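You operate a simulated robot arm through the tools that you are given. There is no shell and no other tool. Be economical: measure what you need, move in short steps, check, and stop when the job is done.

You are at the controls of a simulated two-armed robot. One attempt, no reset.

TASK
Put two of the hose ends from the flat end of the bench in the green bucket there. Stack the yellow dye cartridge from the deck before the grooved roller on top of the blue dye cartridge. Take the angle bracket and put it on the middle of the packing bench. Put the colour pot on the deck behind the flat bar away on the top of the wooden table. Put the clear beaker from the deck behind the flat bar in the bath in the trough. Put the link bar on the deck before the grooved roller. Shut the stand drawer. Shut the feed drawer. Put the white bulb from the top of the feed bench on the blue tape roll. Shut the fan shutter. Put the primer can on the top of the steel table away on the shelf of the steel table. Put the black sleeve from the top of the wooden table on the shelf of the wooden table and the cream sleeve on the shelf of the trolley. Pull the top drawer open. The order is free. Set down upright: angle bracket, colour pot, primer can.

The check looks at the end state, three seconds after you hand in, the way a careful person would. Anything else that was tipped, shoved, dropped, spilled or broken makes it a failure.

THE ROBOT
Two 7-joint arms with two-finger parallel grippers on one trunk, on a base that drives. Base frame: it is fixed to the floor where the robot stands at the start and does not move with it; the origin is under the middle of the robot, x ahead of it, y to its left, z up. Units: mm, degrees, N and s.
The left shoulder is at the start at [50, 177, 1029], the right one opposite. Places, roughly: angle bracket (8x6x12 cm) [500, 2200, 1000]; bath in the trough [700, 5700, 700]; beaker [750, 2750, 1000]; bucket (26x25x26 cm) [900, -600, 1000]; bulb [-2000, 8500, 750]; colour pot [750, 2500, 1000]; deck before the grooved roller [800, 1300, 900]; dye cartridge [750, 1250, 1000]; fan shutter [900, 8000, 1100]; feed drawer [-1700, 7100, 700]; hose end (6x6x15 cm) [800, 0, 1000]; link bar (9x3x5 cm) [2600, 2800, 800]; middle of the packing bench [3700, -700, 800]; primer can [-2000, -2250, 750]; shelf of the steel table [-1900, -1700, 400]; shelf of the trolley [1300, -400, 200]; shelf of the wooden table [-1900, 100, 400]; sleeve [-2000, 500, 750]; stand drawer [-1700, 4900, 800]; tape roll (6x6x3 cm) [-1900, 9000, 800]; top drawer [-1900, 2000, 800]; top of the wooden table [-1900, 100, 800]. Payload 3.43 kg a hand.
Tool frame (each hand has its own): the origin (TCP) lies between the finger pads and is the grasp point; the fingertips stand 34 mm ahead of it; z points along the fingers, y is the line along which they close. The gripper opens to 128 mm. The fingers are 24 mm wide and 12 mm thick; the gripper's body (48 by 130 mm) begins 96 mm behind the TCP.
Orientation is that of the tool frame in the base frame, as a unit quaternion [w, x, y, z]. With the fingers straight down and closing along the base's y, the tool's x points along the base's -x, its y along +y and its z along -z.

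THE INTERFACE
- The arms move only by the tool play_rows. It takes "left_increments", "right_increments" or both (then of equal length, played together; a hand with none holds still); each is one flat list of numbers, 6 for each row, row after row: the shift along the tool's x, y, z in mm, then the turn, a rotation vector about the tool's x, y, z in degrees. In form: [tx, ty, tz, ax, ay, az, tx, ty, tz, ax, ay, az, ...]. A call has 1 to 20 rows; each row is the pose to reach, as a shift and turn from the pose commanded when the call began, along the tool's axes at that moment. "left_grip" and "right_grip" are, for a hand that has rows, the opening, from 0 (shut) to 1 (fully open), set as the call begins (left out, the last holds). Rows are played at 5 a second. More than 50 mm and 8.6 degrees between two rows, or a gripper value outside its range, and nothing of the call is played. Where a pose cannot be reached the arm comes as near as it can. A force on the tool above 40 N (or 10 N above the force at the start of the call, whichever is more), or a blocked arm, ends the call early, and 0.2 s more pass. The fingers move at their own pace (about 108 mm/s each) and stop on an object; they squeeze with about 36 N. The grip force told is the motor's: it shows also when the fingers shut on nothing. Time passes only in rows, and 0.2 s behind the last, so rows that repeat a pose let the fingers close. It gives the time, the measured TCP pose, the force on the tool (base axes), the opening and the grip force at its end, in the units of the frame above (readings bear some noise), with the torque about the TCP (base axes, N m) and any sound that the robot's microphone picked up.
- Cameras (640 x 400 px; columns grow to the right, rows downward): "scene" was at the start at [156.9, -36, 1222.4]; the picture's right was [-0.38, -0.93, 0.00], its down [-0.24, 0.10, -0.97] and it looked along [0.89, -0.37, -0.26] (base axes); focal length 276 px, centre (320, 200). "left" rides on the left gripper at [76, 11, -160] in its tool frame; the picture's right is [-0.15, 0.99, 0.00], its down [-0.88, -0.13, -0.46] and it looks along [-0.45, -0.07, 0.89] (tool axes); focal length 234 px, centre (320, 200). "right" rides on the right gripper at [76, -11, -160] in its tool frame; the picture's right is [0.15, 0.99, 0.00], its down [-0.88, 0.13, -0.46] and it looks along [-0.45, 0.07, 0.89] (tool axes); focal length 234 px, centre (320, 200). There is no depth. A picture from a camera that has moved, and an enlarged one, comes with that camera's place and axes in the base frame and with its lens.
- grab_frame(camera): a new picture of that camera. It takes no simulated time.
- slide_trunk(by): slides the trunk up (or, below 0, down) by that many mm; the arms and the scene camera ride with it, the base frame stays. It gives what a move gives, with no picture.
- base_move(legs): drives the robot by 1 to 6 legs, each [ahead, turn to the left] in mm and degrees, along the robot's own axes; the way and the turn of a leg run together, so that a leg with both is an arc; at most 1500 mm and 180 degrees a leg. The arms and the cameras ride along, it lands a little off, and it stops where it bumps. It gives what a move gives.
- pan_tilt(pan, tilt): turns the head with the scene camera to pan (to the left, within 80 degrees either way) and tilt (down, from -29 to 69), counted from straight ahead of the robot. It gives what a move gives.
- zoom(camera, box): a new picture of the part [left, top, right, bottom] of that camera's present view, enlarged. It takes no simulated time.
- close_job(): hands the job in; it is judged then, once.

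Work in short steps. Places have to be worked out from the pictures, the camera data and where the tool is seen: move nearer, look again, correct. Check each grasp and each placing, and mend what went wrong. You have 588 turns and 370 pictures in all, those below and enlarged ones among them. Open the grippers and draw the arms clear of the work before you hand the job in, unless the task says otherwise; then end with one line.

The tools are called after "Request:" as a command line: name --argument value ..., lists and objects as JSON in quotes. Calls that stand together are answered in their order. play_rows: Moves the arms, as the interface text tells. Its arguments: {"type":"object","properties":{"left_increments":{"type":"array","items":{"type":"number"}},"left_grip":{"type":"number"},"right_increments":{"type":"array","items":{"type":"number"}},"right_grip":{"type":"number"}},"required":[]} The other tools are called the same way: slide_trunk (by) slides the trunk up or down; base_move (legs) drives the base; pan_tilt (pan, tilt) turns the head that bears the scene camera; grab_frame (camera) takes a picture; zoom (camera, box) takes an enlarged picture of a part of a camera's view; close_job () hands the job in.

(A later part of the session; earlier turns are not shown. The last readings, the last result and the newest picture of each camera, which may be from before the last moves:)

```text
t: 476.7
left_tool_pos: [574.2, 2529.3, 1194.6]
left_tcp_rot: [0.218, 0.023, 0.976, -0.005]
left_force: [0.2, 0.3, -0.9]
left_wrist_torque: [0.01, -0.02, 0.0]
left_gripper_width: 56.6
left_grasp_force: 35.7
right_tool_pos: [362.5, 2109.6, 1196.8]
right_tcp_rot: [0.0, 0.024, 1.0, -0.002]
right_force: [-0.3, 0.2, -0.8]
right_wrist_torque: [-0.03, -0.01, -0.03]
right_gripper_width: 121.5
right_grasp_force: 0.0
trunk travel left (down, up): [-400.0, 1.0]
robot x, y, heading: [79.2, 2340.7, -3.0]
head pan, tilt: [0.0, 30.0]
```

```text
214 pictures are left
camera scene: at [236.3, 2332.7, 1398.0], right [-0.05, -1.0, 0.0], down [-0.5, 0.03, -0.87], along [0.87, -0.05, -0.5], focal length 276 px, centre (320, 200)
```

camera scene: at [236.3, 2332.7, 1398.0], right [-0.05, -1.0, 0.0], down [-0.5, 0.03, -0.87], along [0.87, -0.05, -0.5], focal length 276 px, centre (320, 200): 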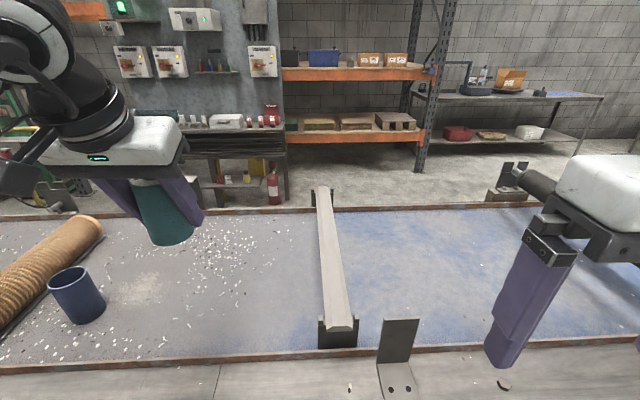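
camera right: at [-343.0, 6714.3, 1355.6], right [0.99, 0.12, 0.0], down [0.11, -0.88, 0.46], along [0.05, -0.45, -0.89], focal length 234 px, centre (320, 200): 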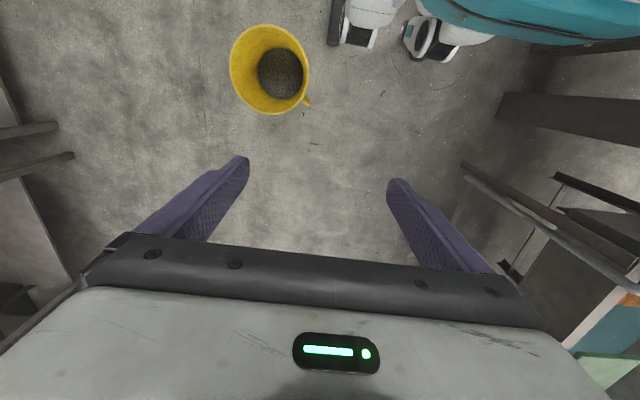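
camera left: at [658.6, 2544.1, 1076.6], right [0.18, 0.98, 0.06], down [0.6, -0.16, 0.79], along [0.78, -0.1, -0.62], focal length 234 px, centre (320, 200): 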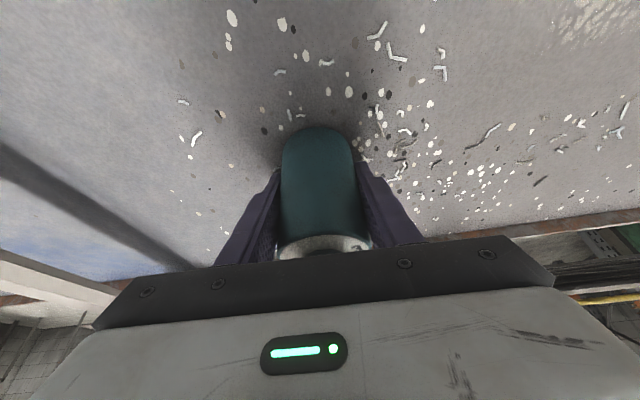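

Pot in hand. I drive to the wooden table at (-1900,100).

Request:
base_move --legs '[[-330, 0], [0, -109], [1130, 0], [1100, 0], [0, -68]]'

Request:
pan_tilt --pan 0 --tilt 25

Request:
grab_frame --camera "scene"

```text
t: 497.3
left_tool_pos: [-1578.5, 24.5, 1193.6]
left_tcp_rot: [-0.001, 0.976, -0.013, -0.217]
left_force: [0.4, -1.1, -1.8]
left_wrist_torque: [-0.02, -0.04, 0.0]
left_gripper_width: 56.5
left_grasp_force: 37.0
right_tool_pos: [-1373.5, 449.2, 1196.0]
right_tcp_rot: [-0.001, 1.0, -0.014, 0.001]
right_force: [0.6, 0.2, 0.6]
right_wrist_torque: [0.01, 0.03, 0.01]
right_gripper_width: 121.9
right_grasp_force: 0.1
trunk travel left (down, up): [-400.0, 1.0]
robot x, y, heading: [-1077.9, 224.9, 177.9]
head pan, tilt: [0.0, 30.0]
```

```text
t: 497.9
left_tool_pos: [-1579.1, 26.0, 1194.7]
left_tcp_rot: [-0.002, 0.976, -0.013, -0.217]
left_force: [0.9, 0.2, -1.7]
left_wrist_torque: [0.03, -0.01, 0.03]
left_gripper_width: 56.4
left_grasp_force: 36.4
right_tool_pos: [-1373.3, 449.9, 1198.6]
right_tcp_rot: [-0.001, 1.0, -0.014, 0.001]
right_force: [0.4, 1.4, -0.4]
right_wrist_torque: [0.01, 0.0, 0.0]
right_gripper_width: 121.5
right_grasp_force: 0.1
trunk travel left (down, up): [-400.0, 1.0]
robot x, y, heading: [-1079.9, 220.9, 178.0]
head pan, tilt: [0.0, 25.0]
```

```text
213 pictures are left
camera scene: at [-1244.2, 227.5, 1405.8], right [0.03, 1.0, 0.0], down [0.42, -0.01, -0.91], along [-0.91, 0.03, -0.42], focal length 276 px, centre (320, 200)
```

scene: 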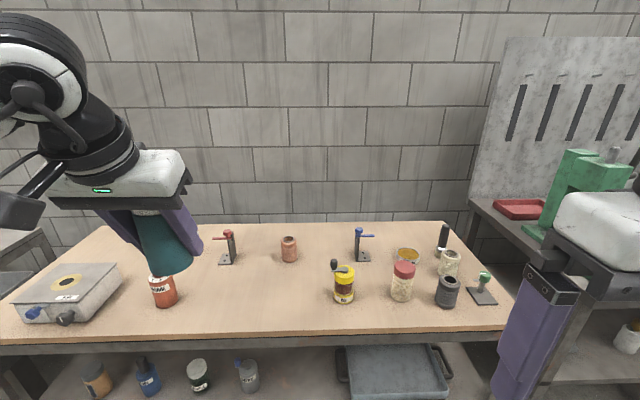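

Free spot on the wooden table at ≈(-1840,40). I drive 120 mm ahead, then extend and lower the pot.

Request:
base_move --legs '[[120, 1.5]]'

Request:
play_rows --left_increments '[-43, 0, 20, 0, 0, 0, -86, 0, 40, 0, 0, 0, -128, 0, 60, 0, 0, 0, -110, 0, 98, 0, 0, 0, -92, 0, 137, 0, 0, 0, -74, 0, 176, 0, 0, 0, -56, 0, 215, 0, 0, 0, -38, 0, 254, 0, 0, 0, -20, 0, 293, 0, 0, 0, -20, 0, 293, 0, 0, 0]'

Request:
grab_frame --camera "left"

Request:
grab_frame --camera "scene"

```text
t: 499.2
left_tool_pos: [-1695.6, 13.0, 1191.7]
left_tcp_rot: [0.002, 0.976, 0.001, -0.216]
left_force: [-0.8, 0.3, -1.7]
left_wrist_torque: [0.01, -0.04, 0.01]
left_gripper_width: 56.5
left_grasp_force: 36.1
right_tool_pos: [-1501.3, 442.8, 1194.4]
right_tcp_rot: [-0.001, 1.0, -0.001, 0.001]
right_force: [-0.3, 0.0, 0.0]
right_wrist_torque: [-0.01, -0.02, -0.01]
right_gripper_width: 121.7
right_grasp_force: 0.0
trunk travel left (down, up): [-400.0, 1.0]
robot x, y, heading: [-1203.1, 221.1, 179.4]
head pan, tilt: [0.0, 25.0]
```

```text
t: 501.4
left_tool_pos: [-1833.4, 11.1, 939.1]
left_tcp_rot: [0.002, 0.976, 0.001, -0.217]
left_force: [-0.6, -0.9, -1.2]
left_wrist_torque: [0.0, -0.01, 0.02]
left_gripper_width: 56.7
left_grasp_force: 35.8
right_tool_pos: [-1500.4, 442.5, 1197.5]
right_tcp_rot: [-0.001, 1.0, 0.0, 0.0]
right_force: [0.4, -0.5, 0.3]
right_wrist_torque: [0.02, 0.03, -0.04]
right_gripper_width: 121.5
right_grasp_force: 0.0
trunk travel left (down, up): [-400.0, 1.0]
robot x, y, heading: [-1201.8, 224.7, 179.8]
head pan, tilt: [0.0, 25.0]
```

```text
212 pictures are left
camera left: at [-1696.9, 1.5, 1051.7], right [-0.13, -0.99, 0.06], down [-0.6, 0.13, 0.79], along [-0.79, 0.06, -0.61], focal length 234 px, centre (320, 200)
```

left: 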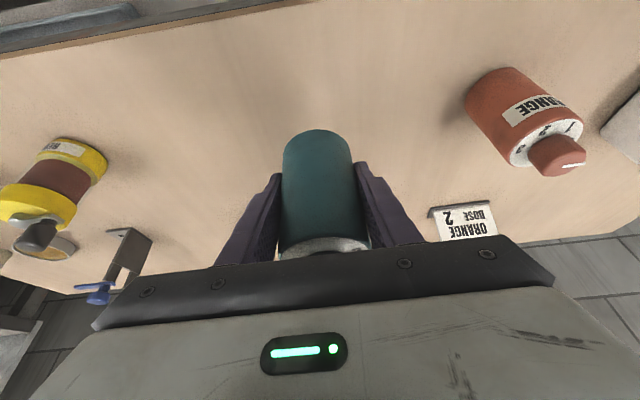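

```text
211 pictures are left
camera scene: at [-1364.8, 225.2, 1405.9], right [0.0, 1.0, 0.0], down [0.42, 0.0, -0.91], along [-0.91, 0.0, -0.42], focal length 276 px, centre (320, 200)
```

scene: 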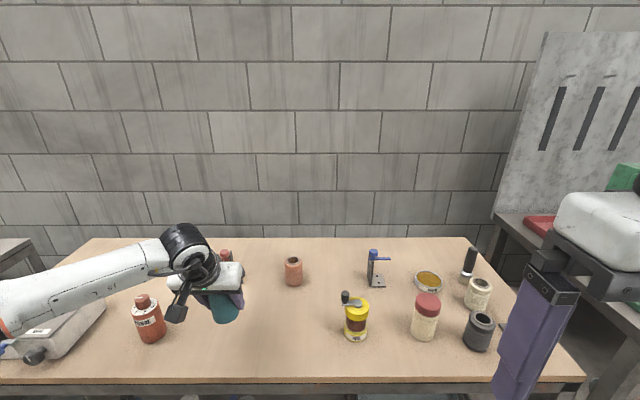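

Clear spot (other colour pots stand here too). I lower until contact.

Request:
play_rows --left_increments '[8, 0, 18, 0, 0, 0, 17, 0, 36, 0, 0, 0, 21, 0, 45, 0, 0, 0, 23, 0, 50, 0, 0, 0, 25, 0, 54, 0, 0, 0, 27, 0, 59, 0, 0, 0, 29, 0, 63, 0, 0, 0, 31, 0, 67, 0, 0, 0, 33, 0, 71, 0, 0, 0]'

Request:
grab_frame --camera "left"

```text
t: 503.4
left_tool_pos: [-1836.0, 12.5, 857.5]
left_tcp_rot: [0.001, 0.976, 0.001, -0.218]
left_force: [0.3, -0.2, -1.3]
left_wrist_torque: [0.03, 0.0, 0.0]
left_gripper_width: 56.5
left_grasp_force: 36.3
right_tool_pos: [-1500.3, 442.9, 1195.2]
right_tcp_rot: [-0.001, 1.0, 0.0, 0.001]
right_force: [-0.6, -0.9, 1.7]
right_wrist_torque: [-0.02, 0.0, 0.01]
right_gripper_width: 121.6
right_grasp_force: 0.0
trunk travel left (down, up): [-400.0, 1.0]
robot x, y, heading: [-1203.0, 224.8, 179.8]
head pan, tilt: [0.0, 25.0]
```

```text
210 pictures are left
camera left: at [-1699.3, 2.0, 970.0], right [-0.13, -0.99, 0.06], down [-0.6, 0.13, 0.79], along [-0.79, 0.06, -0.62], focal length 234 px, centre (320, 200)
```

left: 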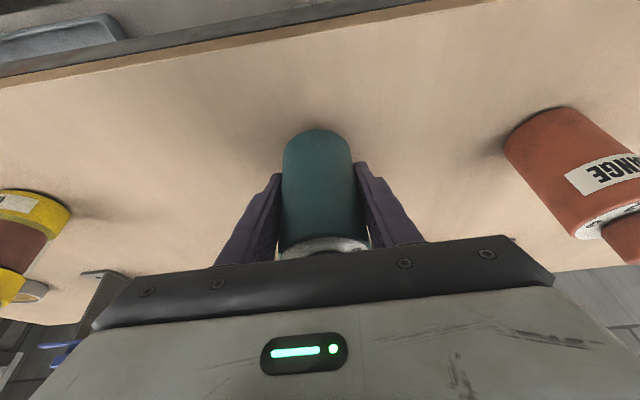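

No contact yet; I continue lowering in small steps.

Request:
play_rows --left_increments '[3.4, 0, 7.2, 0, 0, 0, 5.9, 0, 12.7, 0, 0, 0, 8.5, 0, 18.1, 0, 0, 0, 10.2, 0, 21.7, 0, 0, 0, 11.8, 0, 25.4, 0, 0, 0, 13.5, 0, 29, 0, 0, 0, 15.2, 0, 32.6, 0, 0, 0, 16.9, 0, 36.2, 0, 0, 0, 18.6, 0, 39.9, 0, 0, 0]'

```text
t: 504.9
left_tool_pos: [-1842.7, 12.6, 836.5]
left_tcp_rot: [0.001, 0.974, 0.002, -0.225]
left_force: [1.0, -0.6, 12.6]
left_wrist_torque: [-0.18, -0.28, 0.02]
left_gripper_width: 56.5
left_grasp_force: 36.0
right_tool_pos: [-1499.0, 442.9, 1195.3]
right_tcp_rot: [0.001, 1.0, -0.001, 0.0]
right_force: [-0.1, -0.4, -1.3]
right_wrist_torque: [0.03, -0.06, 0.01]
right_gripper_width: 121.8
right_grasp_force: 0.1
trunk travel left (down, up): [-400.0, 1.0]
robot x, y, heading: [-1201.5, 224.2, 179.7]
head pan, tilt: [0.0, 25.0]
stopped in row 7 (left hand): the force on the tool passed its limit (the readings are from after the stop); the commanded pose is now the measured one
```

Contact with the table. I relieve 2 mm and open.

Request:
play_rows --left_increments '[-0.8, 0, -1.8, 0, 0, 0, -0.8, 0, -1.8, 0, 0, 0]'

Request:
play_rows --left_increments '[0, 0, 0, 0, 0, 0, 0, 0, 0, 0, 0, 0, 0, 0, 0, 0, 0, 0]' --left_grip 0.7

Request:
play_rows --left_increments '[0, 0, -40, 0, 0, 0, 0, 0, -85, 0, 0, 0, 0, 0, -130, 0, 0, 0, 0, 0, -170, 0, 0, 0, -30, 0, -205, 0, 0, 0]'

Request:
grab_frame --camera "left"

Request:
grab_frame --camera "scene"

```text
t: 505.5
left_tool_pos: [-1840.8, 12.1, 835.1]
left_tcp_rot: [0.0, 0.975, 0.002, -0.224]
left_force: [-3.6, 2.1, 7.9]
left_wrist_torque: [0.03, 0.26, -0.04]
left_gripper_width: 56.8
left_grasp_force: 36.9
right_tool_pos: [-1499.7, 443.1, 1197.2]
right_tcp_rot: [-0.001, 1.0, -0.001, 0.0]
right_force: [-0.1, 0.1, 0.7]
right_wrist_torque: [0.01, 0.01, 0.0]
right_gripper_width: 121.4
right_grasp_force: 0.0
trunk travel left (down, up): [-400.0, 1.0]
robot x, y, heading: [-1203.4, 223.6, 179.8]
head pan, tilt: [0.0, 25.0]
```

```text
t: 506.3
left_tool_pos: [-1839.1, 10.2, 837.0]
left_tcp_rot: [0.001, 0.975, 0.002, -0.223]
left_force: [7.2, 1.7, 11.7]
left_wrist_torque: [0.6, -0.24, -0.24]
left_gripper_width: 91.0
left_grasp_force: 0.9
right_tool_pos: [-1497.5, 443.6, 1197.2]
right_tcp_rot: [-0.001, 1.0, 0.0, 0.0]
right_force: [-0.7, 0.0, -0.4]
right_wrist_torque: [0.02, 0.02, 0.02]
right_gripper_width: 121.7
right_grasp_force: 0.0
trunk travel left (down, up): [-400.0, 1.0]
robot x, y, heading: [-1203.2, 224.8, 179.8]
head pan, tilt: [0.0, 25.0]
```

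```text
t: 507.5
left_tool_pos: [-1777.4, 8.5, 1031.9]
left_tcp_rot: [0.0, 0.975, 0.001, -0.222]
left_force: [-0.1, 0.3, 0.3]
left_wrist_torque: [-0.01, 0.0, -0.02]
left_gripper_width: 89.5
left_grasp_force: 0.0
right_tool_pos: [-1500.1, 443.4, 1196.0]
right_tcp_rot: [-0.002, 1.0, 0.0, -0.001]
right_force: [-0.1, -0.1, 0.6]
right_wrist_torque: [0.0, 0.02, 0.0]
right_gripper_width: 121.8
right_grasp_force: 0.1
trunk travel left (down, up): [-400.0, 1.0]
robot x, y, heading: [-1202.1, 224.8, 179.8]
head pan, tilt: [0.0, 25.0]
```

```text
209 pictures are left
camera left: at [-1639.9, -2.0, 1143.0], right [-0.13, -0.99, 0.06], down [-0.6, 0.13, 0.79], along [-0.79, 0.06, -0.61], focal length 234 px, centre (320, 200)
```

left: 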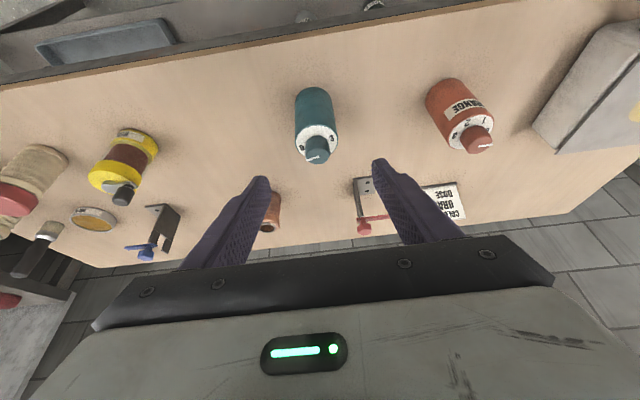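

```text
208 pictures are left
camera scene: at [-1365.0, 225.6, 1405.8], right [0.0, 1.0, 0.0], down [0.42, 0.0, -0.91], along [-0.91, 0.0, -0.42], focal length 276 px, centre (320, 200)
```

scene: 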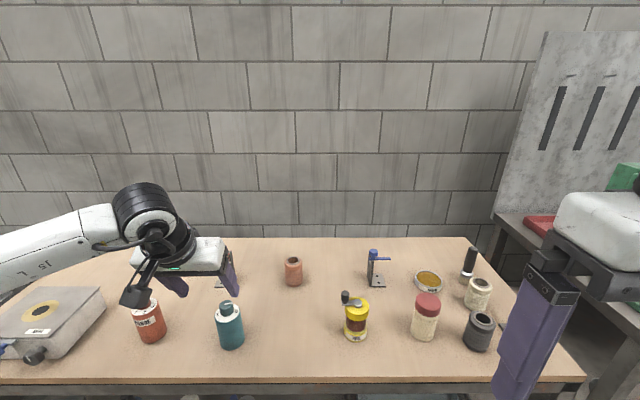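

Pot stands upright on the table. Black sleeve ≈(-1840,619), cream sleeve ≈(-1962,677). I tuck the left hand and shift the robot to y≈450.

Request:
play_rows --left_increments '[15, 6, -37, 0, 4.3, 0, 30, 11, -73, 0, 8.6, 0, 45, 17, -109, 0, 12.8, 0, 60, 23, -145, 0, 17, 0, 75, 29, -182, 0, 21.3, 0, 90, 34, -218, 0, 25.5, 0]'

Request:
base_move --legs '[[-150, 0], [0, -90], [235, 0], [0, 90], [100, 0]]'

Request:
slide_trunk --by -150

Request:
pan_tilt --pan -10 --tilt 35

Request:
grab_frame --camera "scene"

Request:
grab_frame --camera "right"

```text
t: 508.9
left_tool_pos: [-1602.2, -21.3, 1187.8]
left_tcp_rot: [-0.001, 1.0, 0.0, -0.001]
left_force: [-0.2, 0.4, -0.4]
left_wrist_torque: [0.01, 0.02, -0.01]
left_gripper_width: 89.9
left_grasp_force: 0.2
right_tool_pos: [-1500.0, 443.4, 1196.5]
right_tcp_rot: [-0.001, 1.0, 0.0, -0.001]
right_force: [0.0, -0.1, 0.4]
right_wrist_torque: [0.03, 0.03, 0.04]
right_gripper_width: 121.7
right_grasp_force: 0.2
trunk travel left (down, up): [-400.0, 1.0]
robot x, y, heading: [-1203.2, 227.3, 179.8]
head pan, tilt: [0.0, 25.0]
```

```text
t: 520.0
left_tool_pos: [-1555.3, 244.0, 1187.8]
left_tcp_rot: [0.0, 1.0, -0.024, -0.001]
left_force: [-0.7, 0.2, 0.1]
left_wrist_torque: [-0.04, -0.06, -0.01]
left_gripper_width: 89.7
left_grasp_force: 0.0
right_tool_pos: [-1428.7, 703.1, 1196.6]
right_tcp_rot: [-0.001, 1.0, -0.026, 0.001]
right_force: [-0.7, 0.6, -0.5]
right_wrist_torque: [-0.02, -0.02, 0.02]
right_gripper_width: 121.8
right_grasp_force: 0.0
trunk travel left (down, up): [-400.0, 1.0]
robot x, y, heading: [-1141.8, 469.9, 176.7]
head pan, tilt: [0.0, 25.0]
```

```text
t: 521.8
left_tool_pos: [-1553.7, 244.2, 1038.6]
left_tcp_rot: [0.0, 1.0, -0.024, -0.003]
left_force: [0.9, -0.7, -0.4]
left_wrist_torque: [-0.03, -0.01, -0.01]
left_gripper_width: 89.4
left_grasp_force: 0.1
right_tool_pos: [-1426.7, 702.1, 1047.1]
right_tcp_rot: [-0.001, 1.0, -0.027, 0.0]
right_force: [-0.1, -0.5, 0.0]
right_wrist_torque: [-0.01, -0.02, 0.02]
right_gripper_width: 121.6
right_grasp_force: 0.1
trunk travel left (down, up): [-250.0, 151.0]
robot x, y, heading: [-1139.9, 468.2, 176.8]
head pan, tilt: [0.0, 25.0]
```

```text
t: 522.5
left_tool_pos: [-1553.4, 244.2, 1038.5]
left_tcp_rot: [0.0, 1.0, -0.023, -0.002]
left_force: [0.0, 0.8, 0.3]
left_wrist_torque: [0.02, 0.0, -0.01]
left_gripper_width: 89.4
left_grasp_force: 0.0
right_tool_pos: [-1426.1, 701.9, 1046.2]
right_tcp_rot: [-0.001, 1.0, -0.026, 0.0]
right_force: [-0.7, 0.7, 0.2]
right_wrist_torque: [-0.01, -0.01, -0.01]
right_gripper_width: 121.7
right_grasp_force: 0.0
trunk travel left (down, up): [-250.0, 151.0]
robot x, y, heading: [-1139.6, 468.2, 176.9]
head pan, tilt: [-10.0, 35.0]
```

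```text
207 pictures are left
camera scene: at [-1296.8, 493.1, 1240.2], right [0.23, 0.97, 0.0], down [0.56, -0.13, -0.82], along [-0.8, 0.19, -0.57], focal length 276 px, centre (320, 200)
```

scene: 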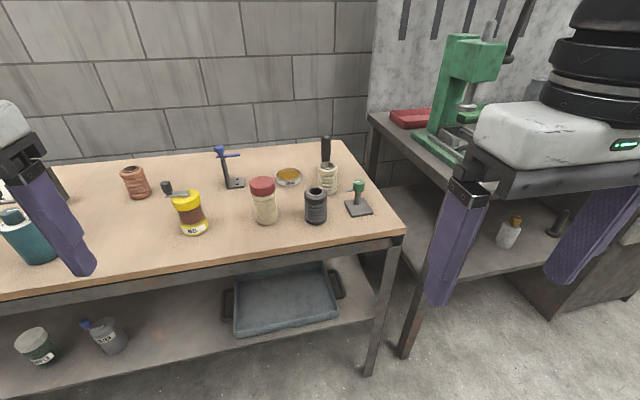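

```text
206 pictures are left
camera right: at [-1350.7, 708.9, 1205.5], right [0.09, -1.0, 0.0], down [-0.89, -0.09, 0.45], along [-0.45, -0.04, -0.89], focal length 234 px, centre (320, 200)
```

right: 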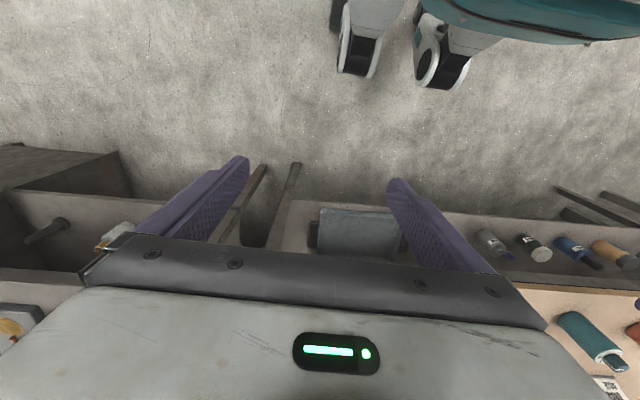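

Black sleeve ≈(-1838,612), ~55 mm wide, ~80 tall. I bring the right hand in with 45° tilt to a pre-grasp.

Request:
play_rows --right_increments '[-42, 13, 17, 0, -5.6, 0, -84, 27, 35, 0, -11.2, 0, -126, 40, 52, 0, -16.9, 0, -168, 54, 70, 0, -22.5, 0, -210, 67, 87, 0, -28.1, 0, -252, 81, 105, 0, -33.7, 0, -294, 95, 122, 0, -39.4, 0, -336, 108, 140, 0, -45, 0, -336, 108, 140, 0, -45, 0]' --right_grip 0.65

Request:
grab_frame --camera "right"

```text
t: 524.5
left_tool_pos: [-1554.6, 243.8, 1038.4]
left_tcp_rot: [0.001, 1.0, -0.023, -0.002]
left_force: [0.0, -0.1, -0.6]
left_wrist_torque: [0.01, 0.0, -0.01]
left_gripper_width: 89.5
left_grasp_force: 0.1
right_tool_pos: [-1767.9, 610.9, 903.9]
right_tcp_rot: [-0.011, 0.924, -0.023, -0.382]
right_force: [0.3, 0.2, -0.3]
right_wrist_torque: [0.02, -0.01, 0.0]
right_gripper_width: 83.4
right_grasp_force: 0.1
trunk travel left (down, up): [-250.0, 151.0]
robot x, y, heading: [-1143.1, 469.5, 176.7]
head pan, tilt: [-10.0, 35.0]
```

```text
205 pictures are left
camera right: at [-1601.0, 613.4, 963.2], right [0.05, -0.99, -0.11], down [-0.31, -0.12, 0.94], along [-0.95, -0.02, -0.31], focal length 234 px, centre (320, 200)
```

right: 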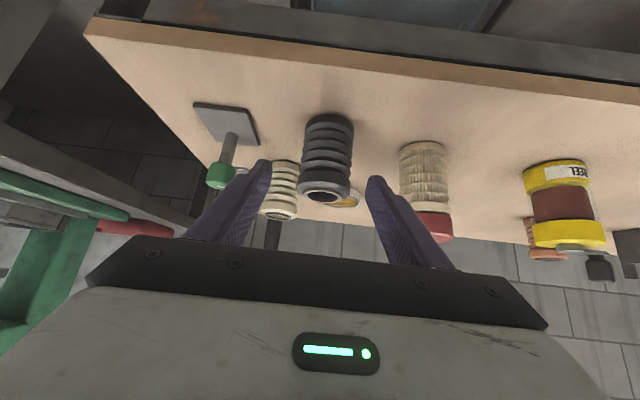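

Sleeve centred; I shift 8 mm and advance 100 mm, then close.

Request:
play_rows --right_increments '[1, 9, 33, 0, 0, 0, 2, 10, 67, 0, 0, 0, 2, 10, 100, 0, 0, 0, 2, 10, 100, 0, 0, 0]'

Request:
play_rows --right_increments '[0, 0, 0, 0, 0, 0, 0, 0, 0, 0, 0, 0, 0, 0, 0, 0, 0, 0, 0, 0, 0, 0, 0, 0]' --right_grip 0

Request:
grab_frame --camera "right"

```text
t: 525.5
left_tool_pos: [-1553.8, 243.1, 1038.1]
left_tcp_rot: [0.0, 1.0, -0.024, -0.003]
left_force: [-0.6, -0.1, 0.8]
left_wrist_torque: [0.01, 0.0, -0.03]
left_gripper_width: 89.5
left_grasp_force: 0.1
right_tool_pos: [-1840.7, 607.4, 832.4]
right_tcp_rot: [-0.011, 0.924, -0.023, -0.382]
right_force: [0.7, -0.1, -0.2]
right_wrist_torque: [0.06, -0.01, 0.02]
right_gripper_width: 83.0
right_grasp_force: 0.0
trunk travel left (down, up): [-250.0, 151.0]
robot x, y, heading: [-1144.3, 469.0, 176.9]
head pan, tilt: [-10.0, 35.0]
```

```text
t: 526.5
left_tool_pos: [-1554.3, 244.2, 1038.0]
left_tcp_rot: [0.0, 1.0, -0.024, -0.003]
left_force: [-0.3, -0.1, -0.3]
left_wrist_torque: [-0.01, -0.03, 0.0]
left_gripper_width: 89.6
left_grasp_force: 0.0
right_tool_pos: [-1839.4, 606.2, 834.1]
right_tcp_rot: [-0.012, 0.924, -0.024, -0.382]
right_force: [-0.4, -0.7, 0.1]
right_wrist_torque: [-0.01, 0.04, 0.01]
right_gripper_width: 55.3
right_grasp_force: 35.8
trunk travel left (down, up): [-250.0, 151.0]
robot x, y, heading: [-1143.8, 470.0, 176.8]
head pan, tilt: [-10.0, 35.0]
```

```text
204 pictures are left
camera right: at [-1672.7, 609.1, 891.7], right [0.05, -0.99, -0.11], down [-0.31, -0.12, 0.94], along [-0.95, -0.02, -0.31], focal length 234 px, centre (320, 200)
```

right: 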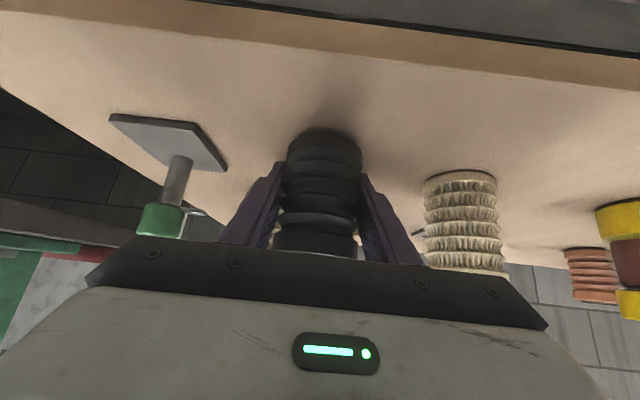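

Sleeve gripped (55.3). I lift it, draw back and look at the shelf for a free spot.

Request:
play_rows --right_increments '[-25, 0, -25, 0, 0, 0, -50, 0, -50, 0, 0, 0, -70, 0, -80, 0, 0, 0, -45, 0, -120, 0, 0, 0, -15, 0, -155, 0, 0, 0, 15, 0, -190, 0, 0, 0, 45, 0, -225, 0, 0, 0]'

Request:
base_move --legs '[[-250, 0], [0, 93], [400, 0], [0, -90]]'

Request:
slide_trunk --by -200

Request:
pan_tilt --pan 0 --tilt 30

Request:
grab_frame --camera "scene"

```text
t: 528.1
left_tool_pos: [-1553.4, 243.2, 1037.6]
left_tcp_rot: [-0.001, 1.0, -0.024, -0.003]
left_force: [0.0, -0.3, -0.4]
left_wrist_torque: [0.03, -0.02, -0.02]
left_gripper_width: 89.4
left_grasp_force: 0.0
right_tool_pos: [-1645.9, 599.5, 963.2]
right_tcp_rot: [-0.011, 0.924, -0.024, -0.383]
right_force: [0.0, -0.5, -0.7]
right_wrist_torque: [-0.03, 0.03, -0.01]
right_gripper_width: 55.1
right_grasp_force: 36.4
trunk travel left (down, up): [-250.0, 151.0]
robot x, y, heading: [-1141.3, 467.1, 176.9]
head pan, tilt: [-10.0, 35.0]
```

```text
t: 539.6
left_tool_pos: [-1280.6, -195.9, 1036.8]
left_tcp_rot: [0.0, 1.0, 0.021, -0.003]
left_force: [0.1, 0.0, -0.4]
left_wrist_torque: [0.02, 0.0, 0.02]
left_gripper_width: 89.5
left_grasp_force: 0.1
right_tool_pos: [-1403.6, 150.0, 963.2]
right_tcp_rot: [0.006, 0.924, 0.018, -0.382]
right_force: [-0.2, 0.0, -1.8]
right_wrist_torque: [0.0, 0.02, 0.03]
right_gripper_width: 55.0
right_grasp_force: 36.2
trunk travel left (down, up): [-250.0, 151.0]
robot x, y, heading: [-890.6, 59.4, -178.0]
head pan, tilt: [-10.0, 35.0]
```

```text
t: 541.8
left_tool_pos: [-1279.2, -196.2, 836.6]
left_tcp_rot: [0.0, 1.0, 0.021, -0.002]
left_force: [0.5, 1.0, -0.4]
left_wrist_torque: [-0.04, 0.02, 0.04]
left_gripper_width: 89.6
left_grasp_force: 0.1
right_tool_pos: [-1404.9, 149.6, 762.3]
right_tcp_rot: [0.006, 0.924, 0.018, -0.383]
right_force: [0.1, 0.9, -1.2]
right_wrist_torque: [0.02, -0.02, 0.02]
right_gripper_width: 55.2
right_grasp_force: 36.0
trunk travel left (down, up): [-50.0, 351.0]
robot x, y, heading: [-887.8, 65.5, -178.1]
head pan, tilt: [-10.0, 35.0]
```

```text
t: 542.5
left_tool_pos: [-1278.4, -196.2, 837.8]
left_tcp_rot: [-0.001, 1.0, 0.022, -0.003]
left_force: [0.4, -0.7, -0.6]
left_wrist_torque: [0.01, 0.03, -0.03]
left_gripper_width: 89.6
left_grasp_force: 0.0
right_tool_pos: [-1403.7, 150.7, 763.5]
right_tcp_rot: [0.006, 0.924, 0.018, -0.383]
right_force: [0.0, 0.1, -1.4]
right_wrist_torque: [-0.01, 0.01, 0.0]
right_gripper_width: 55.2
right_grasp_force: 36.6
trunk travel left (down, up): [-50.0, 351.0]
robot x, y, heading: [-888.5, 66.6, -177.9]
head pan, tilt: [0.0, 30.0]
```

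```text
203 pictures are left
camera scene: at [-1049.1, 60.2, 1047.9], right [-0.03, 1.0, 0.0], down [0.5, 0.02, -0.87], along [-0.87, -0.03, -0.5], focal length 276 px, centre (320, 200)
```

scene: 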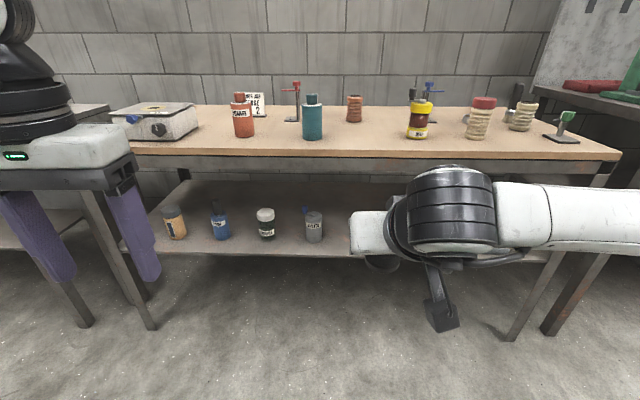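

Shelf surface ≈z 450, free between the grey can (y≈11) and the tray (y≈350). I drive 250 mm ahead and lower the sleeve in front of the table.

Request:
base_move --legs '[[250, -2]]'

Request:
play_rows --right_increments '[28, -10, 28, 0, 0, 0, 56, -20, 56, 0, 0, 0, 84, -30, 84, 0, 0, 0, 112, -40, 112, 0, 0, 0, 140, -40, 140, 0, 0, 0, 160, -40, 160, 0, 0, 0]'

Request:
grab_frame --camera "right"

Request:
grab_frame --camera "scene"

```text
t: 544.4
left_tool_pos: [-1536.3, -188.3, 838.2]
left_tcp_rot: [0.0, 1.0, 0.006, -0.002]
left_force: [0.3, -0.6, 0.0]
left_wrist_torque: [0.03, 0.02, -0.02]
left_gripper_width: 89.6
left_grasp_force: 0.0
right_tool_pos: [-1650.1, 161.3, 762.5]
right_tcp_rot: [0.0, 0.924, 0.003, -0.383]
right_force: [0.1, 0.0, -0.6]
right_wrist_torque: [-0.01, 0.0, 0.01]
right_gripper_width: 55.1
right_grasp_force: 35.7
trunk travel left (down, up): [-50.0, 351.0]
robot x, y, heading: [-1142.5, 61.0, -179.8]
head pan, tilt: [0.0, 30.0]
```

```text
t: 545.8
left_tool_pos: [-1535.9, -187.4, 838.3]
left_tcp_rot: [0.0, 1.0, 0.005, -0.003]
left_force: [-0.2, 1.1, 0.4]
left_wrist_torque: [0.0, 0.01, 0.0]
left_gripper_width: 89.7
left_grasp_force: 0.0
right_tool_pos: [-1646.8, 203.3, 535.5]
right_tcp_rot: [0.0, 0.924, 0.004, -0.383]
right_force: [0.4, 0.2, -1.0]
right_wrist_torque: [0.0, 0.0, 0.0]
right_gripper_width: 55.0
right_grasp_force: 35.7
trunk travel left (down, up): [-50.0, 351.0]
robot x, y, heading: [-1140.5, 62.4, -179.9]
head pan, tilt: [0.0, 30.0]
```

```text
202 pictures are left
camera right: at [-1479.8, 214.9, 595.0], right [0.11, -0.99, -0.11], down [-0.3, -0.14, 0.94], along [-0.95, -0.07, -0.31], focal length 234 px, centre (320, 200)
```

right: 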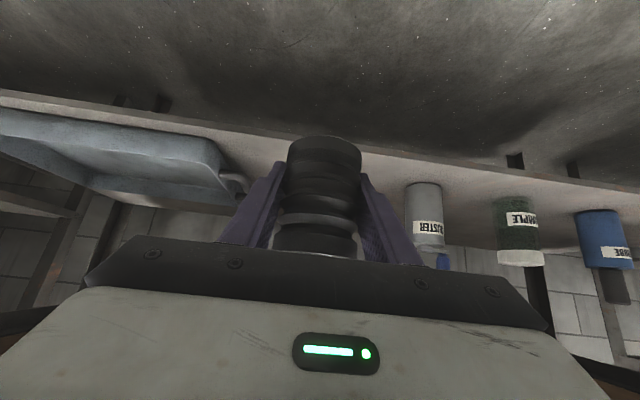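

```text
201 pictures are left
camera scene: at [-1298.2, 60.7, 1047.9], right [0.0, 1.0, 0.0], down [0.5, 0.0, -0.87], along [-0.87, 0.0, -0.5], focal length 276 px, centre (320, 200)
```

scene: 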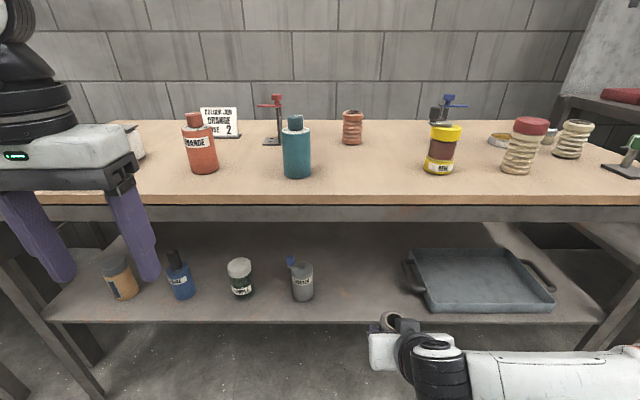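

Shelf surface works out to ≈410; target spot (-1825,175). I move in under the table top and lower slowly.

Request:
play_rows --right_increments '[-32, 7, 32, 0, 0, 0, -63, 14, 63, 0, 0, 0, -95, 21, 95, 0, 0, 0, -126, 28, 126, 0, 0, 0, -105, 28, 147, 0, 0, 0, -90, 28, 162, 0, 0, 0, -84, 28, 168, 0, 0, 0, -80, 28, 172, 0, 0, 0, -77, 28, 175, 0, 0, 0, -74, 28, 178, 0, 0, 0, -71, 28, 181, 0, 0, 0, -68, 28, 184, 0, 0, 0, -65, 28, 187, 0, 0, 0]'

Request:
grab_frame --camera "right"

Request:
grab_frame --camera "scene"

```text
t: 548.5
left_tool_pos: [-1536.6, -189.2, 838.0]
left_tcp_rot: [-0.001, 1.0, 0.005, -0.003]
left_force: [0.3, 0.4, 0.6]
left_wrist_torque: [0.01, 0.02, 0.02]
left_gripper_width: 89.2
left_grasp_force: 0.1
right_tool_pos: [-1833.8, 169.9, 462.8]
right_tcp_rot: [0.003, 0.92, 0.003, -0.391]
right_force: [-3.5, -0.4, 10.4]
right_wrist_torque: [0.07, -0.25, -0.01]
right_gripper_width: 55.3
right_grasp_force: 35.8
trunk travel left (down, up): [-50.0, 351.0]
robot x, y, heading: [-1136.0, 60.1, -180.0]
head pan, tilt: [0.0, 30.0]
stopped in row 13 (right hand): the force on the tool passed its limit (the readings are from after the stop); the commanded pose is now the measured one
```

```text
200 pictures are left
camera right: at [-1665.9, 182.9, 518.2], right [0.11, -0.99, -0.1], down [-0.28, -0.13, 0.95], along [-0.95, -0.07, -0.29], focal length 234 px, centre (320, 200)
```

right: 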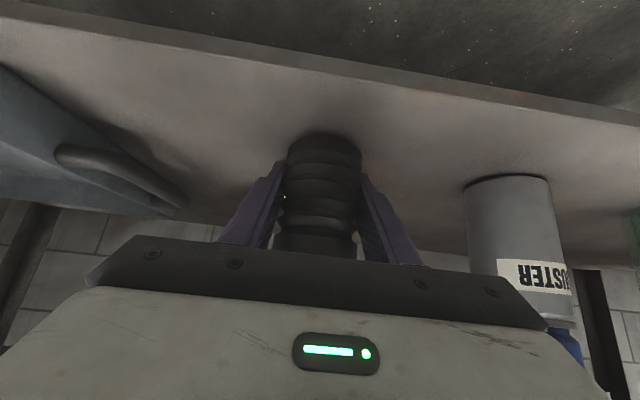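

```text
199 pictures are left
camera scene: at [-1297.1, 60.6, 1047.9], right [0.0, 1.0, 0.0], down [0.5, 0.0, -0.87], along [-0.87, 0.0, -0.5], focal length 276 px, centre (320, 200)
```

scene: 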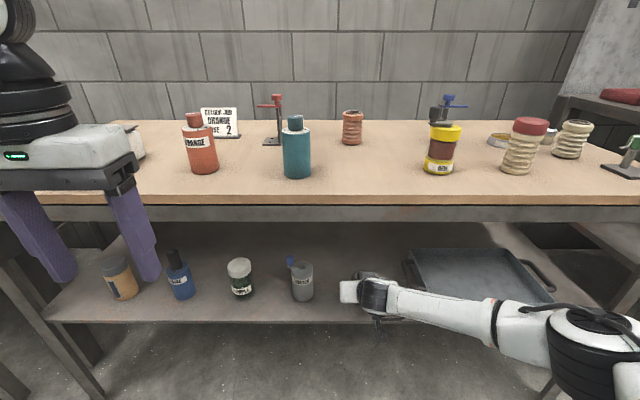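

Contact with the shelf. I unload a little, open, and withdraw along the tool axis.

Request:
play_rows --right_increments '[-1, 0, -1, 0, 0, 0]'

Request:
play_rows --right_increments '[0, 0, 0, 0, 0, 0, 0, 0, 0, 0, 0, 0, 0, 0, 0, 0, 0, 0]' --right_grip 0.65

Request:
play_rows --right_increments '[0, 0, -40, 0, 0, 0, 0, 0, -80, 0, 0, 0, 20, 0, -120, 0, 0, 0, 50, 0, -155, 0, 0, 0, 80, 0, -190, 0, 0, 0]'

Request:
grab_frame --camera "right"

```text
t: 548.9
left_tool_pos: [-1536.4, -187.2, 838.1]
left_tcp_rot: [0.0, 1.0, 0.005, -0.004]
left_force: [0.7, -0.5, -0.5]
left_wrist_torque: [0.03, 0.01, 0.03]
left_gripper_width: 89.8
left_grasp_force: 0.0
right_tool_pos: [-1834.5, 170.5, 462.6]
right_tcp_rot: [0.002, 0.921, 0.004, -0.39]
right_force: [-6.0, -1.4, 12.7]
right_wrist_torque: [0.31, 0.3, 0.17]
right_gripper_width: 55.4
right_grasp_force: 36.3
trunk travel left (down, up): [-50.0, 351.0]
robot x, y, heading: [-1138.6, 60.3, -179.9]
head pan, tilt: [0.0, 30.0]
```

```text
t: 549.7
left_tool_pos: [-1536.0, -190.1, 837.7]
left_tcp_rot: [-0.001, 1.0, 0.005, -0.004]
left_force: [-0.5, 0.8, 1.1]
left_wrist_torque: [0.02, -0.01, -0.03]
left_gripper_width: 89.5
left_grasp_force: 0.0
right_tool_pos: [-1831.0, 166.6, 461.1]
right_tcp_rot: [0.006, 0.921, 0.006, -0.389]
right_force: [3.8, -17.0, 18.9]
right_wrist_torque: [0.2, 0.21, 0.15]
right_gripper_width: 73.3
right_grasp_force: 0.1
trunk travel left (down, up): [-50.0, 351.0]
robot x, y, heading: [-1136.7, 59.5, -179.9]
head pan, tilt: [0.0, 30.0]
```

```text
t: 550.9
left_tool_pos: [-1536.5, -187.5, 838.0]
left_tcp_rot: [0.001, 1.0, 0.004, -0.003]
left_force: [0.1, 0.2, 0.4]
left_wrist_torque: [-0.05, -0.01, -0.01]
left_gripper_width: 90.0
left_grasp_force: 0.1
right_tool_pos: [-1637.7, 172.3, 535.8]
right_tcp_rot: [0.001, 0.922, 0.003, -0.388]
right_force: [-0.3, -0.2, -0.5]
right_wrist_torque: [0.01, -0.02, 0.0]
right_gripper_width: 83.2
right_grasp_force: 0.1
trunk travel left (down, up): [-50.0, 351.0]
robot x, y, heading: [-1136.4, 62.4, -179.7]
head pan, tilt: [0.0, 30.0]
```

```text
198 pictures are left
camera right: at [-1470.9, 183.3, 592.9], right [0.11, -0.99, -0.1], down [-0.29, -0.13, 0.95], along [-0.95, -0.07, -0.3], focal length 234 px, centre (320, 200)
```

right: 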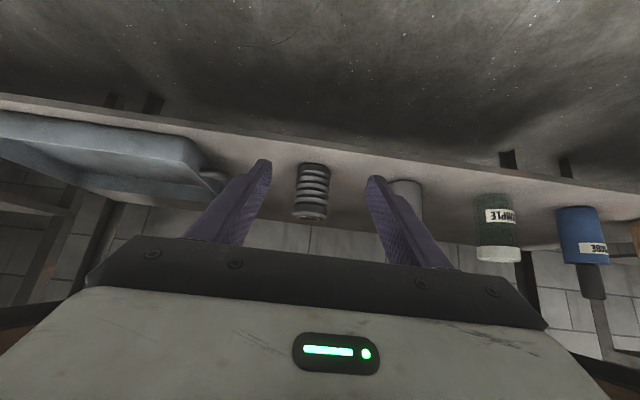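

Black sleeve stands on the shelf. Next the cream sleeve (-1962,677): raise the trunk and shift to y≈545.

Request:
slide_trunk --by 300

Request:
base_move --legs '[[-200, 0], [0, -90], [480, 0], [0, 90], [250, 0]]'

Request:
pan_tilt --pan -8 --tilt 35

Request:
grab_frame --camera "scene"

Request:
grab_frame --camera "right"

```text
t: 553.9
left_tool_pos: [-1536.6, -187.5, 1138.0]
left_tcp_rot: [-0.001, 1.0, 0.005, -0.002]
left_force: [0.0, 0.2, -0.1]
left_wrist_torque: [0.01, -0.01, 0.01]
left_gripper_width: 89.6
left_grasp_force: 0.1
right_tool_pos: [-1639.5, 171.8, 835.3]
right_tcp_rot: [0.001, 0.922, 0.003, -0.388]
right_force: [0.1, -0.4, -0.5]
right_wrist_torque: [0.0, 0.0, 0.01]
right_gripper_width: 83.4
right_grasp_force: 0.2
trunk travel left (down, up): [-350.0, 51.0]
robot x, y, heading: [-1143.0, 61.7, -179.8]
head pan, tilt: [0.0, 30.0]
```

```text
t: 566.8
left_tool_pos: [-1598.4, 286.2, 1137.0]
left_tcp_rot: [0.0, 1.0, -0.004, -0.002]
left_force: [-0.5, 0.0, -0.3]
left_wrist_torque: [-0.01, -0.03, 0.02]
left_gripper_width: 89.7
left_grasp_force: 0.2
right_tool_pos: [-1693.7, 648.4, 835.7]
right_tcp_rot: [-0.001, 0.922, -0.004, -0.387]
right_force: [-0.2, -0.4, -0.5]
right_wrist_torque: [-0.01, 0.0, -0.04]
right_gripper_width: 83.2
right_grasp_force: 0.1
trunk travel left (down, up): [-350.0, 51.0]
robot x, y, heading: [-1193.0, 532.9, 179.2]
head pan, tilt: [0.0, 30.0]
```

```text
t: 567.5
left_tool_pos: [-1598.1, 288.0, 1137.2]
left_tcp_rot: [0.0, 1.0, -0.003, -0.003]
left_force: [-0.7, -0.6, -0.5]
left_wrist_torque: [-0.02, 0.03, 0.03]
left_gripper_width: 89.6
left_grasp_force: 0.0
right_tool_pos: [-1694.4, 647.6, 836.1]
right_tcp_rot: [-0.002, 0.922, -0.005, -0.387]
right_force: [0.8, 0.1, -0.2]
right_wrist_torque: [-0.03, 0.01, 0.0]
right_gripper_width: 83.2
right_grasp_force: 0.0
trunk travel left (down, up): [-350.0, 51.0]
robot x, y, heading: [-1197.5, 529.9, 178.9]
head pan, tilt: [-8.0, 35.0]
```

```text
197 pictures are left
camera scene: at [-1351.4, 544.3, 1340.1], right [0.15, 0.99, 0.0], down [0.57, -0.09, -0.82], along [-0.81, 0.13, -0.57], focal length 276 px, centre (320, 200)
```

scene: 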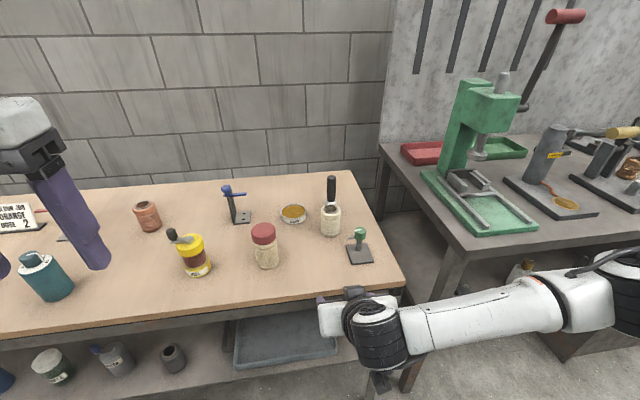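

```text
196 pictures are left
camera right: at [-1526.2, 657.2, 892.8], right [0.09, -0.99, -0.1], down [-0.29, -0.13, 0.95], along [-0.95, -0.06, -0.3], focal length 234 px, centre (320, 200)
```

right: 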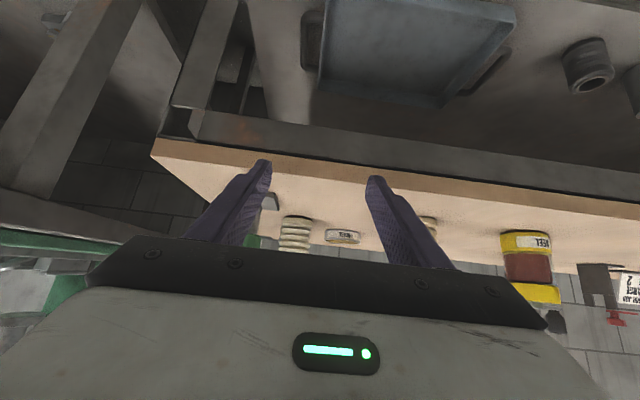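

I raise the hand and reduce its tilt to 30° first, then drive 150 mm ahead.

Request:
play_rows --right_increments '[-23, -7, -23, 0, 4, 0, -46, -13, -46, 0, 8, 0, -70, -20, -69, 0, 12, 0, -93, -26, -91, 0, 15.5, 0]' --right_grip 0.6

Request:
base_move --legs '[[150, 1]]'

Request:
grab_frame --camera "right"

Request:
grab_frame --camera "scene"

```text
t: 568.5
left_tool_pos: [-1596.5, 287.2, 1137.7]
left_tcp_rot: [0.0, 1.0, -0.003, -0.003]
left_force: [-0.4, -0.2, -1.1]
left_wrist_torque: [0.01, 0.01, 0.02]
left_gripper_width: 89.5
left_grasp_force: 0.0
right_tool_pos: [-1691.9, 672.3, 967.9]
right_tcp_rot: [-0.001, 0.966, -0.003, -0.259]
right_force: [0.2, -0.1, -0.7]
right_wrist_torque: [-0.01, 0.0, -0.03]
right_gripper_width: 76.8
right_grasp_force: 0.0
trunk travel left (down, up): [-350.0, 51.0]
robot x, y, heading: [-1190.8, 529.1, 179.3]
head pan, tilt: [-8.0, 35.0]
```

```text
t: 569.9
left_tool_pos: [-1743.5, 280.6, 1138.3]
left_tcp_rot: [0.001, 1.0, 0.005, -0.002]
left_force: [0.2, -0.7, 0.4]
left_wrist_torque: [0.01, -0.02, -0.01]
left_gripper_width: 89.5
left_grasp_force: 0.1
right_tool_pos: [-1845.0, 664.9, 966.9]
right_tcp_rot: [0.001, 0.966, 0.004, -0.259]
right_force: [0.3, -0.7, -0.5]
right_wrist_torque: [-0.03, 0.02, 0.0]
right_gripper_width: 76.8
right_grasp_force: 0.0
trunk travel left (down, up): [-350.0, 51.0]
robot x, y, heading: [-1345.6, 528.7, -179.6]
head pan, tilt: [-8.0, 35.0]
```

```text
195 pictures are left
camera right: at [-1698.8, 677.3, 1066.3], right [0.14, -0.99, -0.07], down [-0.53, -0.13, 0.84], along [-0.84, -0.07, -0.55], focal length 234 px, centre (320, 200)
```

right: 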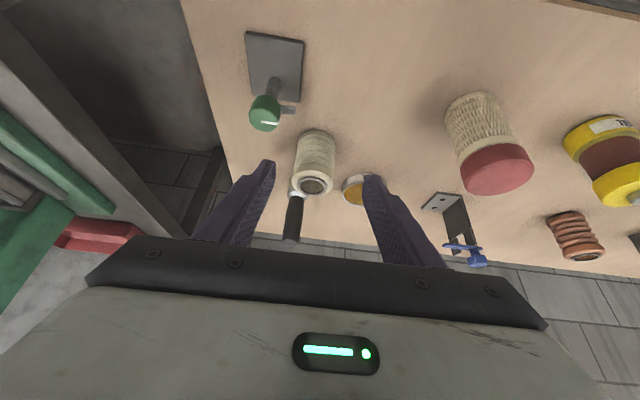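

```text
194 pictures are left
camera scene: at [-1502.0, 542.5, 1340.0], right [0.14, 0.99, 0.0], down [0.57, -0.08, -0.82], along [-0.81, 0.11, -0.57], focal length 276 px, centre (320, 200)
```

scene: 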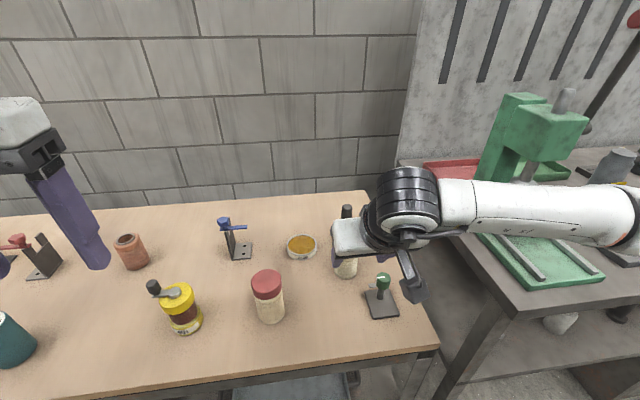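

Cream sleeve ≈(-1963,667). I move down onto it and close.

Request:
play_rows --right_increments '[-17, -1, 22, 0, 0, 0, -35, -2, 60, 0, 0, 0, -35, -2, 100, 0, 0, 0, -35, -2, 140, 0, 0, 0, -35, -2, 173, 0, 0, 0, -35, -2, 173, 0, 0, 0]'

Request:
grab_frame --camera "right"

Request:
play_rows --right_increments '[0, 0, 0, 0, 0, 0, 0, 0, 0, 0, 0, 0, 0, 0, 0, 0, 0, 0, 0, 0, 0, 0, 0, 0]' --right_grip 0

Request:
grab_frame --camera "right"

```text
t: 571.3
left_tool_pos: [-1742.0, 282.1, 1138.5]
left_tcp_rot: [0.0, 1.0, 0.006, -0.003]
left_force: [-0.4, 0.0, -0.4]
left_wrist_torque: [0.0, 0.02, 0.03]
left_gripper_width: 89.8
left_grasp_force: 0.0
right_tool_pos: [-1962.5, 665.1, 835.4]
right_tcp_rot: [0.001, 0.965, 0.004, -0.261]
right_force: [0.1, 0.1, 2.9]
right_wrist_torque: [0.14, 0.01, -0.12]
right_gripper_width: 76.7
right_grasp_force: 0.0
trunk travel left (down, up): [-350.0, 51.0]
robot x, y, heading: [-1343.6, 533.7, -179.6]
head pan, tilt: [-8.0, 35.0]
```

```text
193 pictures are left
camera right: at [-1817.0, 677.0, 934.8], right [0.13, -0.99, -0.07], down [-0.53, -0.13, 0.84], along [-0.84, -0.07, -0.54], focal length 234 px, centre (320, 200)
```

right: 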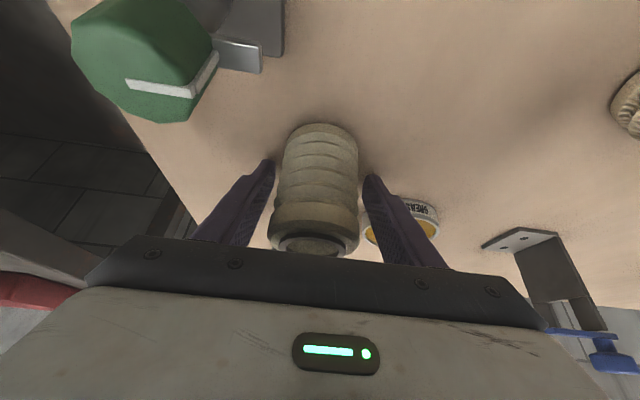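

```text
t: 572.3
left_tool_pos: [-1742.5, 280.4, 1137.3]
left_tcp_rot: [0.0, 1.0, 0.004, -0.003]
left_force: [0.1, 0.2, 0.2]
left_wrist_torque: [0.01, -0.01, 0.0]
left_gripper_width: 89.5
left_grasp_force: 0.1
right_tool_pos: [-1962.5, 665.3, 835.8]
right_tcp_rot: [0.001, 0.965, 0.003, -0.26]
right_force: [-1.2, 1.0, 4.1]
right_wrist_torque: [0.16, 0.02, 0.01]
right_gripper_width: 55.0
right_grasp_force: 36.3
trunk travel left (down, up): [-350.0, 51.0]
robot x, y, heading: [-1345.8, 531.8, -179.9]
head pan, tilt: [-8.0, 35.0]
```

```text
192 pictures are left
camera right: at [-1816.9, 677.2, 934.9], right [0.13, -0.99, -0.07], down [-0.53, -0.13, 0.84], along [-0.84, -0.07, -0.54], focal length 234 px, centre (320, 200)
```

right: 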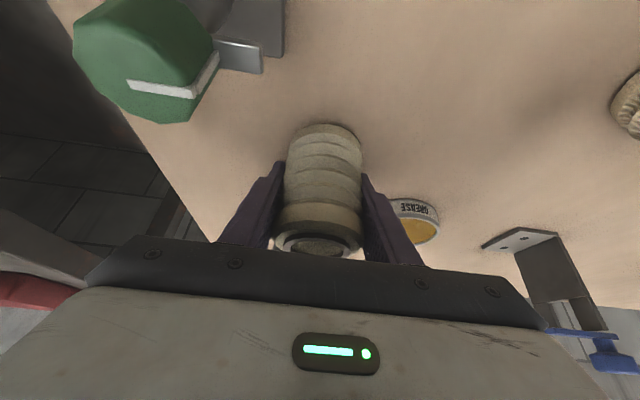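

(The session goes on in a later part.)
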